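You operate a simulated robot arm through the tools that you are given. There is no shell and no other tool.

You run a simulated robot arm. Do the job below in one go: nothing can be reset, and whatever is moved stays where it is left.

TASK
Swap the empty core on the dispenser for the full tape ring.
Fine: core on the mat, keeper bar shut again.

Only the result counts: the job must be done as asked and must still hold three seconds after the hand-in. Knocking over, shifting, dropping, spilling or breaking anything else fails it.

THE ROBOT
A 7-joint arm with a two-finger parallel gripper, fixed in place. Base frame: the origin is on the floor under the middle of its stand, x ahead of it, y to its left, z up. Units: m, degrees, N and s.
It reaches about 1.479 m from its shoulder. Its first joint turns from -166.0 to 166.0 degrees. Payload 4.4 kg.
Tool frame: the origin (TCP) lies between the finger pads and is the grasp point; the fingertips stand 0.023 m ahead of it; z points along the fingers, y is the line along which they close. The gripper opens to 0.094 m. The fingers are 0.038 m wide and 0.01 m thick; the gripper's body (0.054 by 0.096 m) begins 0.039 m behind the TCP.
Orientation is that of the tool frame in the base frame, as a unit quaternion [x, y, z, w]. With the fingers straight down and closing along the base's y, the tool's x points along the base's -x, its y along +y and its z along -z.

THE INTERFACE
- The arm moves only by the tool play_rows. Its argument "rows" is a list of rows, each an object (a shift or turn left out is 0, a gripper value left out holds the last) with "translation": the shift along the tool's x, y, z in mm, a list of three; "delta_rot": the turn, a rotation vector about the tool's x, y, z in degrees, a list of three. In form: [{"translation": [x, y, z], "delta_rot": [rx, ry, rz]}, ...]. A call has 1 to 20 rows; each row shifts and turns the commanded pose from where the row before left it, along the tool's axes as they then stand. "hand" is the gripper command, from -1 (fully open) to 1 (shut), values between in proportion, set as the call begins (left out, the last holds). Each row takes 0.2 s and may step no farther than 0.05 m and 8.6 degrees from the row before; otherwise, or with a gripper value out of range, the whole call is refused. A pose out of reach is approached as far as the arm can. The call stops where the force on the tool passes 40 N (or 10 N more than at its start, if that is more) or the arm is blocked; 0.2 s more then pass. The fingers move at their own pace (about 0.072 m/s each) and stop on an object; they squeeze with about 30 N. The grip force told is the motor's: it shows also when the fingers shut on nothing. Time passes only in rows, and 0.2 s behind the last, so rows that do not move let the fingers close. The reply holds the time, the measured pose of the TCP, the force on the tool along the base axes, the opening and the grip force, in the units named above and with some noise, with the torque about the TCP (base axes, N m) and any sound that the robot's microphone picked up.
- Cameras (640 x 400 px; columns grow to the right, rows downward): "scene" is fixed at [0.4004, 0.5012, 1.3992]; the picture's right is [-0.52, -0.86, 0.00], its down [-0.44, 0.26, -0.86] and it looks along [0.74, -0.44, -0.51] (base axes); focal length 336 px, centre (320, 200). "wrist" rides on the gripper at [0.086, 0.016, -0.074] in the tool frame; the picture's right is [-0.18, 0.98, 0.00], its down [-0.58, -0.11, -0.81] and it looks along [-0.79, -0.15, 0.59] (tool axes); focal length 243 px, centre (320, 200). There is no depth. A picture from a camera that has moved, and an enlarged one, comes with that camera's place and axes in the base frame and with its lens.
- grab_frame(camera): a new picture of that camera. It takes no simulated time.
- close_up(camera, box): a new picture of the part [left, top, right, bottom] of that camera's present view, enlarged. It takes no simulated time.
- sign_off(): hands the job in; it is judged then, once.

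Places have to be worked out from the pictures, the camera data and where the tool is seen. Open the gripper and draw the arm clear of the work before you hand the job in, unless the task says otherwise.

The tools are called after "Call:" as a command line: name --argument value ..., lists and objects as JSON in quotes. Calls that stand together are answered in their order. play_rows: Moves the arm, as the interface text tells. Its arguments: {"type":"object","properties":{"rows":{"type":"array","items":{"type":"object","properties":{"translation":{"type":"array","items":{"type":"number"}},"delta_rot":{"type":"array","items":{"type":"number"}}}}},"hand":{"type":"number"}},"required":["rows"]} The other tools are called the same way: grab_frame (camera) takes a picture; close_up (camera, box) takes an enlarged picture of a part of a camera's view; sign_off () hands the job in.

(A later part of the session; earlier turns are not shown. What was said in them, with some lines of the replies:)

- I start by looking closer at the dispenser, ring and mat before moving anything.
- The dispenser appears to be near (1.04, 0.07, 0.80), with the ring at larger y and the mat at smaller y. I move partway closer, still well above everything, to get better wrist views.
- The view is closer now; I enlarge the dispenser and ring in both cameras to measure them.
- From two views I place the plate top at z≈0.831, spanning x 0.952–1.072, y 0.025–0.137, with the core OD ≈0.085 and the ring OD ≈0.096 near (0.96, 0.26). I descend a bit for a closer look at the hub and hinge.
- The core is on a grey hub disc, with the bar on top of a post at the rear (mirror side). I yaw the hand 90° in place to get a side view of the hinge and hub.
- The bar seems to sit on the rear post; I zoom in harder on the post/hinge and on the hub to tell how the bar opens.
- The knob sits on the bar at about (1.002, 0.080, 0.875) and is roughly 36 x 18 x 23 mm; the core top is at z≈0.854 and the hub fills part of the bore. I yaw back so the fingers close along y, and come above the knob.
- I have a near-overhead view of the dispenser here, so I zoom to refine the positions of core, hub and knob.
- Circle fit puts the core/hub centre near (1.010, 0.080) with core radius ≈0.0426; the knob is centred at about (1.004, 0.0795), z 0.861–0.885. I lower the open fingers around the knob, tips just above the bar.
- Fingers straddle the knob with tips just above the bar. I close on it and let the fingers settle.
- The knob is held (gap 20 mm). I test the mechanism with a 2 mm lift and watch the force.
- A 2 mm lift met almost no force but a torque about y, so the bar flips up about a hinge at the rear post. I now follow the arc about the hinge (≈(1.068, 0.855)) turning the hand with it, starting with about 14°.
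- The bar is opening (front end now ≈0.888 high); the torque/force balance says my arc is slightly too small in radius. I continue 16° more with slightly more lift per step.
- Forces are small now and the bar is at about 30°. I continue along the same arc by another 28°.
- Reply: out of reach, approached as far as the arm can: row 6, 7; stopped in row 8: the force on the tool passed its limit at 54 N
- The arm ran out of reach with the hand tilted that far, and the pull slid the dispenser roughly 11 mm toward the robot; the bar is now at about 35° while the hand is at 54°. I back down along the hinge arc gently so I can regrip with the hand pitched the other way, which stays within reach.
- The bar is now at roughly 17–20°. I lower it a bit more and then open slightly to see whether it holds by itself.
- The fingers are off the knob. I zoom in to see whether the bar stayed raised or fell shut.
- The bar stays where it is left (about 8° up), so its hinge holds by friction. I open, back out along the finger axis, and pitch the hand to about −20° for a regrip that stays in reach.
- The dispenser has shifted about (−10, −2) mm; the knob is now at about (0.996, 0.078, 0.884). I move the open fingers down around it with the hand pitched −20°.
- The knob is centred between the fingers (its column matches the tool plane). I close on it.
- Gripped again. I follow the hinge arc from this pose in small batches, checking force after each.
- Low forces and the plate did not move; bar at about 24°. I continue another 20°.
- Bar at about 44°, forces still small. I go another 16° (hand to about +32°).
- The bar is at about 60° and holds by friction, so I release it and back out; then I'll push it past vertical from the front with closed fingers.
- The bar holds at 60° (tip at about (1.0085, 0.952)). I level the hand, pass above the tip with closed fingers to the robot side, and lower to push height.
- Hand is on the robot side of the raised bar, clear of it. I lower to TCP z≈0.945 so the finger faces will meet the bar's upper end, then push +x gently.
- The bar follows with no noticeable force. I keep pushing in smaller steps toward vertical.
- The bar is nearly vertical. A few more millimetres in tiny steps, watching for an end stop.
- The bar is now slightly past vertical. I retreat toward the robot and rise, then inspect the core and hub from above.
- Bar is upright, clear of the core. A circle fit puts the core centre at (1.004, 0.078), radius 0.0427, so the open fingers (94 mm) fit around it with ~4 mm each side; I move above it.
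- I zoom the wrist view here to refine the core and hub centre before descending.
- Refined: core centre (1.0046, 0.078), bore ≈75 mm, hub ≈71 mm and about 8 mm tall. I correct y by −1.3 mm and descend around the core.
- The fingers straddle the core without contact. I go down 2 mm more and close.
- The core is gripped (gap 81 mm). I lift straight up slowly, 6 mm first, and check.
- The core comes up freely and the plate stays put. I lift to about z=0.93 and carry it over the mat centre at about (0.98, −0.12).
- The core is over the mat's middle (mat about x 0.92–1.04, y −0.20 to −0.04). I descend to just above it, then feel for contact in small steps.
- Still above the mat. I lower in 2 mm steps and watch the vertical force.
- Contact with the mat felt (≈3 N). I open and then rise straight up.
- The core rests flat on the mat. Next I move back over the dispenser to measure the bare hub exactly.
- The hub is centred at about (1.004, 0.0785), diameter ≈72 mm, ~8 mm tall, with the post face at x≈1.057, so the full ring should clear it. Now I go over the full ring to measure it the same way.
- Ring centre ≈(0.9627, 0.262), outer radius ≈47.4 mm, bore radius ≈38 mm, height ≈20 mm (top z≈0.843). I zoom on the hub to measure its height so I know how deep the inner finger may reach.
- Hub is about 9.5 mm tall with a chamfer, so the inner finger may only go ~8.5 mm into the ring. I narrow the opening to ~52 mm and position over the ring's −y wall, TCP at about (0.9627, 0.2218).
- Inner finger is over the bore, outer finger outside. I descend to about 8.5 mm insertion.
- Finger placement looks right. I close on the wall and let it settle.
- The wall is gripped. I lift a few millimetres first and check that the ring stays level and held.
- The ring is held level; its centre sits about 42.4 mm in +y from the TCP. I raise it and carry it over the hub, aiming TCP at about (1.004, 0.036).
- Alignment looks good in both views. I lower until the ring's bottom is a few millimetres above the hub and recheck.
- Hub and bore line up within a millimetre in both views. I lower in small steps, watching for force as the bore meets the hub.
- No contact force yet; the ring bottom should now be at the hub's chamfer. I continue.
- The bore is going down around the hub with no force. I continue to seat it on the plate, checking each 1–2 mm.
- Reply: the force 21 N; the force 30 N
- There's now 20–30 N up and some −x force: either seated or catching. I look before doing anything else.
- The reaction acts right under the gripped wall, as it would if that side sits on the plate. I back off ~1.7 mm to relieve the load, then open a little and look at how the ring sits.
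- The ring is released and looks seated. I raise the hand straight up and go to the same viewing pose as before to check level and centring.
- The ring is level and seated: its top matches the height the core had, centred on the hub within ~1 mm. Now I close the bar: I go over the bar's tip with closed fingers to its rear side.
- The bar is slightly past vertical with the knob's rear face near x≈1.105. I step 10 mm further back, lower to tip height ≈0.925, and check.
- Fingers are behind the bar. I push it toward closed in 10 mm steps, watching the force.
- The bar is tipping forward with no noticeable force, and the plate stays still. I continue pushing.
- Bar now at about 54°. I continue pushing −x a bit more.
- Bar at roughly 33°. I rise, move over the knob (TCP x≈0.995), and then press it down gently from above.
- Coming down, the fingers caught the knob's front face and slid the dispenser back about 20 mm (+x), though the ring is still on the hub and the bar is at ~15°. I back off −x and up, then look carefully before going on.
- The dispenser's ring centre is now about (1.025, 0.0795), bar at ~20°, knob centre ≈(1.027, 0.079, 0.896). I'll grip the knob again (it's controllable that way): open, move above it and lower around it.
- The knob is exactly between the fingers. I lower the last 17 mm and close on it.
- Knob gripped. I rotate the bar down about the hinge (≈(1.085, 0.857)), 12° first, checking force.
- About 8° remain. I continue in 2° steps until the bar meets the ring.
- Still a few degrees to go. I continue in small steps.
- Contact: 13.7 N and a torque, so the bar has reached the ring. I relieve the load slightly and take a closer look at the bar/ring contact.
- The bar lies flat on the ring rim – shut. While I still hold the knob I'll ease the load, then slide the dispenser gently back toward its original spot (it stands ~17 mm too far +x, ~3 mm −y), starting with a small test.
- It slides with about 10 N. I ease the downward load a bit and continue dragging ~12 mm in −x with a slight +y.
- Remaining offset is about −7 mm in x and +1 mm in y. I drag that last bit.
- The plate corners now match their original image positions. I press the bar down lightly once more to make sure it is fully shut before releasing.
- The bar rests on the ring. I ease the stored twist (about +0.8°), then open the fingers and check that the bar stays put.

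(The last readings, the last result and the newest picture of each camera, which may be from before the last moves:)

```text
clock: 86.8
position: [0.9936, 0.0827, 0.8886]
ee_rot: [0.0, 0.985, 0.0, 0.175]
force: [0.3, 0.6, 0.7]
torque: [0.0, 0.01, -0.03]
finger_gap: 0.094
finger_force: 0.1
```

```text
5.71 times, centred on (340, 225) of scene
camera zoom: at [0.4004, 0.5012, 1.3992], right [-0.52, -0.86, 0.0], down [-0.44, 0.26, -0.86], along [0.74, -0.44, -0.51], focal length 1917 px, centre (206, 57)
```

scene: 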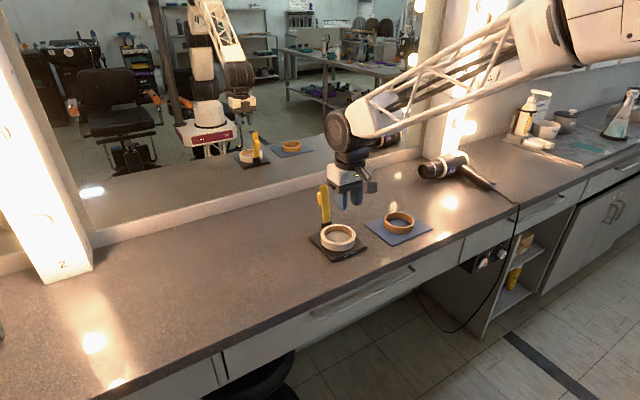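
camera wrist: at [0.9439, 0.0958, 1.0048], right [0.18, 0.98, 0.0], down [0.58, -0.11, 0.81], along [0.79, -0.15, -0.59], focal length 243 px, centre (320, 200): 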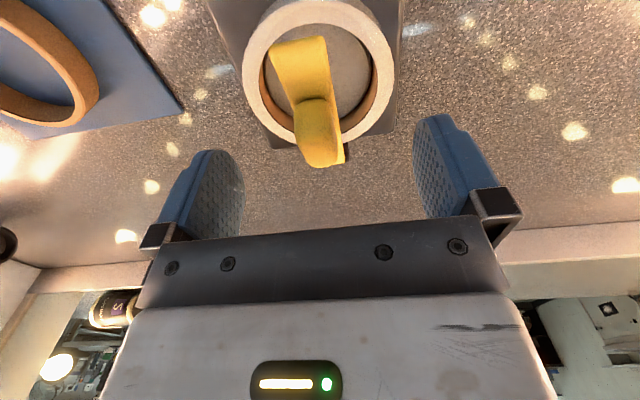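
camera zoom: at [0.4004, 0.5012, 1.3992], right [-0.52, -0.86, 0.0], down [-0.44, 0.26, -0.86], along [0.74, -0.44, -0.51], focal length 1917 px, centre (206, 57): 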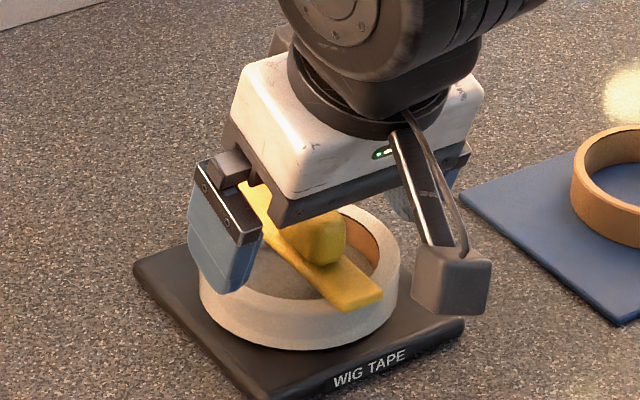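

Released and the bar stayed. I retreat along the finger axis, level the hand and inspect from above.

Call:
play_rows --rows '[{"translation": [0, 0, -10]}, {"translation": [0, 0, -25]}, {"translation": [0, 0, -40]}, {"translation": [0, 0, -30], "delta_rot": [0, 7, 0]}, {"delta_rot": [0, 7, 0]}, {"delta_rot": [0, 6.2, 0]}, {}]'

Call:
grab_frame --camera "wrist"

Call:
close_up --camera "scene" --box '[310, 215, 365, 260]'

Call:
close_up --camera "scene" --box '[230, 140, 275, 172]'

```text
clock: 88.4
position: [0.9578, 0.0828, 0.9875]
ee_rot: [0.0, 1.0, 0.0, 0.0]
force: [0.1, 0.3, 0.2]
torque: [-0.01, 0.02, 0.04]
finger_gap: 0.0941
finger_force: 0.1
```

```text
taken
camera wrist: at [0.8724, 0.0986, 1.0615], right [0.18, 0.98, 0.0], down [0.58, -0.11, 0.8], along [0.79, -0.15, -0.59], focal length 243 px, centre (320, 200)
```

wrist: 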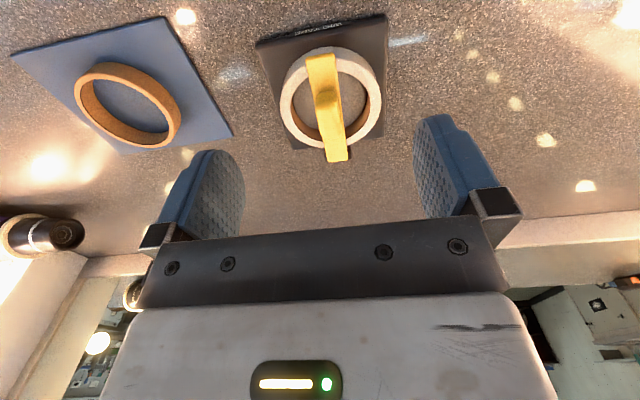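

```text
8.89 times, centred on (338, 238) of scene
camera zoom: at [0.4004, 0.5012, 1.3992], right [-0.52, -0.86, 0.0], down [-0.44, 0.26, -0.86], along [0.74, -0.44, -0.51], focal length 2982 px, centre (164, -133)
```

zoom: 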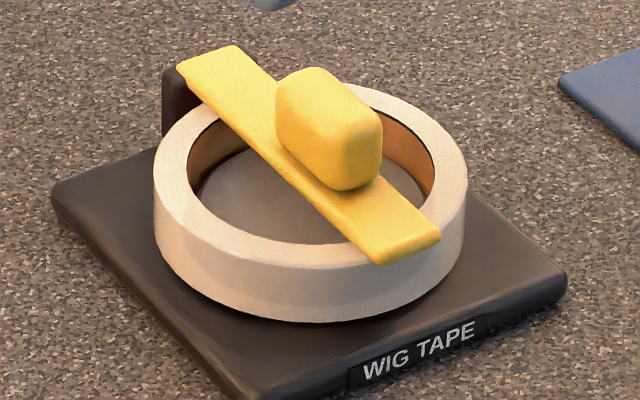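

```text
12.50 times, centred on (252, 156) of scene
camera zoom: at [0.4004, 0.5012, 1.3992], right [-0.52, -0.86, 0.0], down [-0.44, 0.26, -0.86], along [0.74, -0.44, -0.51], focal length 4193 px, centre (1164, 750)
```

zoom: 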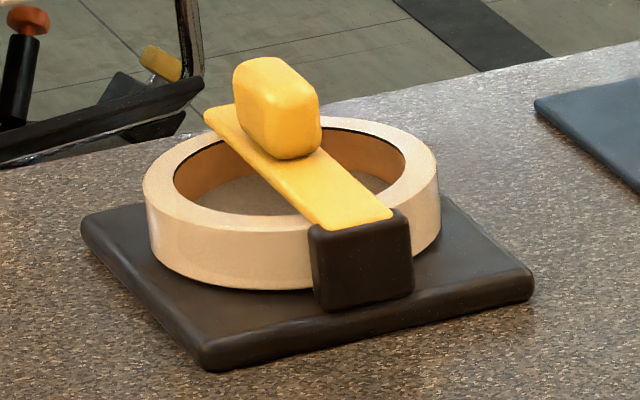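

The ring sits on the hub with the bar shut as it was originally, the core lies on the mat, and the dispenser is back within about 2 mm. I draw the arm back to its starting area and take a final look.

Call:
play_rows --rows '[{"translation": [0, 0, -40]}, {"translation": [30, 0, -40]}, {"translation": [40, 0, -40]}, {"translation": [45, 0, -40]}, {"translation": [45, 0, -17]}, {"translation": [36, 0, 0]}, {}, {}]'

Call:
grab_frame --camera "scene"

Call:
close_up --camera "scene" --box '[300, 190, 450, 270]'

Call:
grab_frame --camera "wrist"

```text
refused: row 3 steps farther than a row can; nothing moved
```

```text
taken
```

scene: 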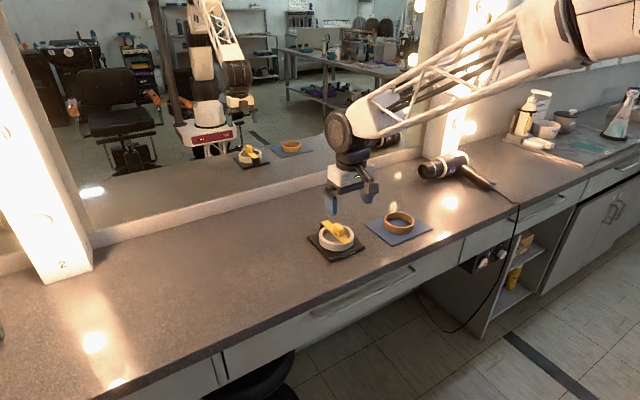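

```text
4.27 times, centred on (375, 230) of scene
camera zoom: at [0.4004, 0.5012, 1.3992], right [-0.52, -0.86, 0.0], down [-0.44, 0.26, -0.86], along [0.74, -0.44, -0.51], focal length 1431 px, centre (85, 72)
```

zoom: 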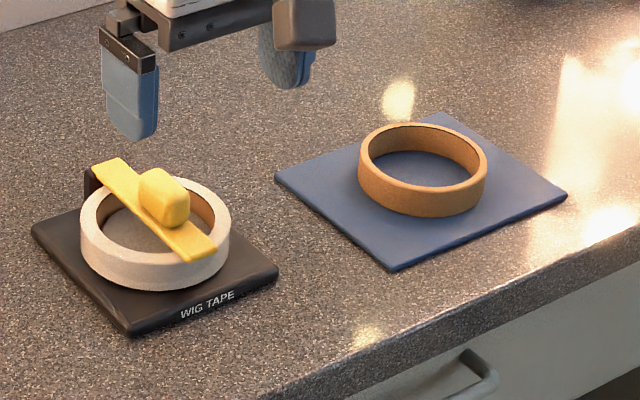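

```text
taken
camera wrist: at [0.8724, 0.0986, 1.0615], right [0.18, 0.98, 0.0], down [0.58, -0.11, 0.8], along [0.79, -0.15, -0.59], focal length 243 px, centre (320, 200)
```

wrist: 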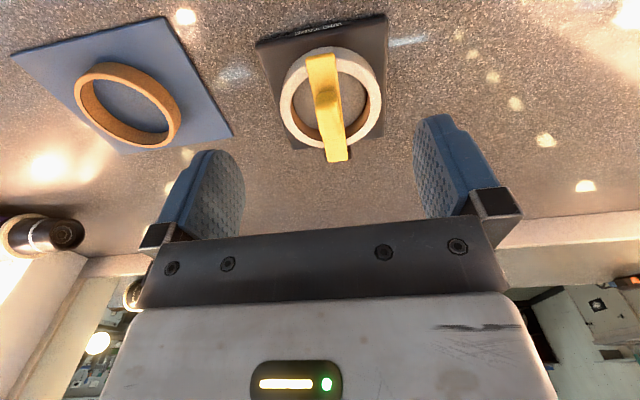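

The withdraw was refused for a too-large step; the picture shows ring, bar and core all in place. I withdraw again with smaller steps.

Call:
play_rows --rows '[{"translation": [0, 0, -40]}, {"translation": [20, 0, -35]}, {"translation": [30, 0, -35]}, {"translation": [35, 0, -30]}, {"translation": [35, 0, -25]}, {"translation": [40, 0, -10]}, {"translation": [36, 0, 0]}, {}, {}]' --hand -1

Call:
close_up --camera "scene" --box '[300, 190, 450, 270]'

Call:
grab_frame --camera "scene"

Call:
close_up --camera "scene" --box '[310, 215, 365, 260]'

```text
clock: 90.4
position: [0.7635, 0.0823, 1.1636]
ee_rot: [0.0, 1.0, 0.001, 0.0]
force: [-0.6, 0.0, 0.6]
torque: [-0.02, 0.0, 0.03]
finger_gap: 0.0941
finger_force: 0.1
```

```text
4.27 times, centred on (375, 230) of scene
camera zoom: at [0.4004, 0.5012, 1.3992], right [-0.52, -0.86, 0.0], down [-0.44, 0.26, -0.86], along [0.74, -0.44, -0.51], focal length 1431 px, centre (85, 72)
```

zoom: 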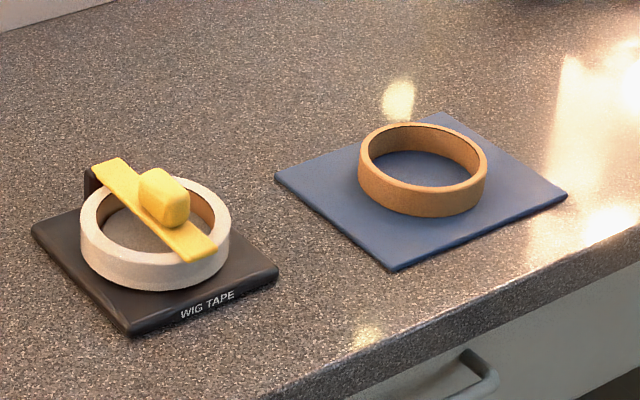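

```text
taken
```

scene: 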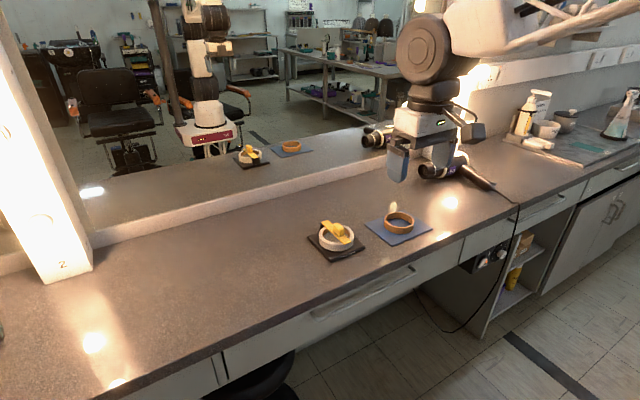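

```text
8.89 times, centred on (338, 238) of scene
camera zoom: at [0.4004, 0.5012, 1.3992], right [-0.52, -0.86, 0.0], down [-0.44, 0.26, -0.86], along [0.74, -0.44, -0.51], focal length 2982 px, centre (164, -133)
```

zoom: 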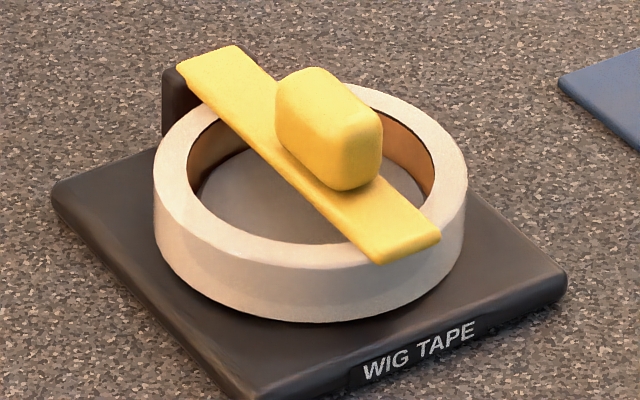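

Everything is stable: the full ring is on the hub with the keeper bar shut over it, the core is on the mat, the gripper is open and clear, and nothing else has moved. I hand the job in.

Call:
sign_off

```text
The job is handed in.
```

The swap is done and handed in. The full tape ring is seated on the dispenser hub, the keeper bar is shut over it, and the empty core lies flat on the mat. The gripper is open and the arm is back near its starting position.

The dispenser itself got moved along the way:

- **While opening the bar:** the arm ran out of reach and pulled the dispenser about 1 cm toward the robot. The force limit stopped that call at 54 N.
- **While closing the bar:** the fingers caught the front of the knob and pushed it back about 2 cm.
- **Put back:** I slid it back by the knob with the bar shut. Its edges are now within about 2 mm of where they started in the scene camera's view.

I saw no change to anything else on the counter in the final pictures. The score after hand-in wasn't shown to me.
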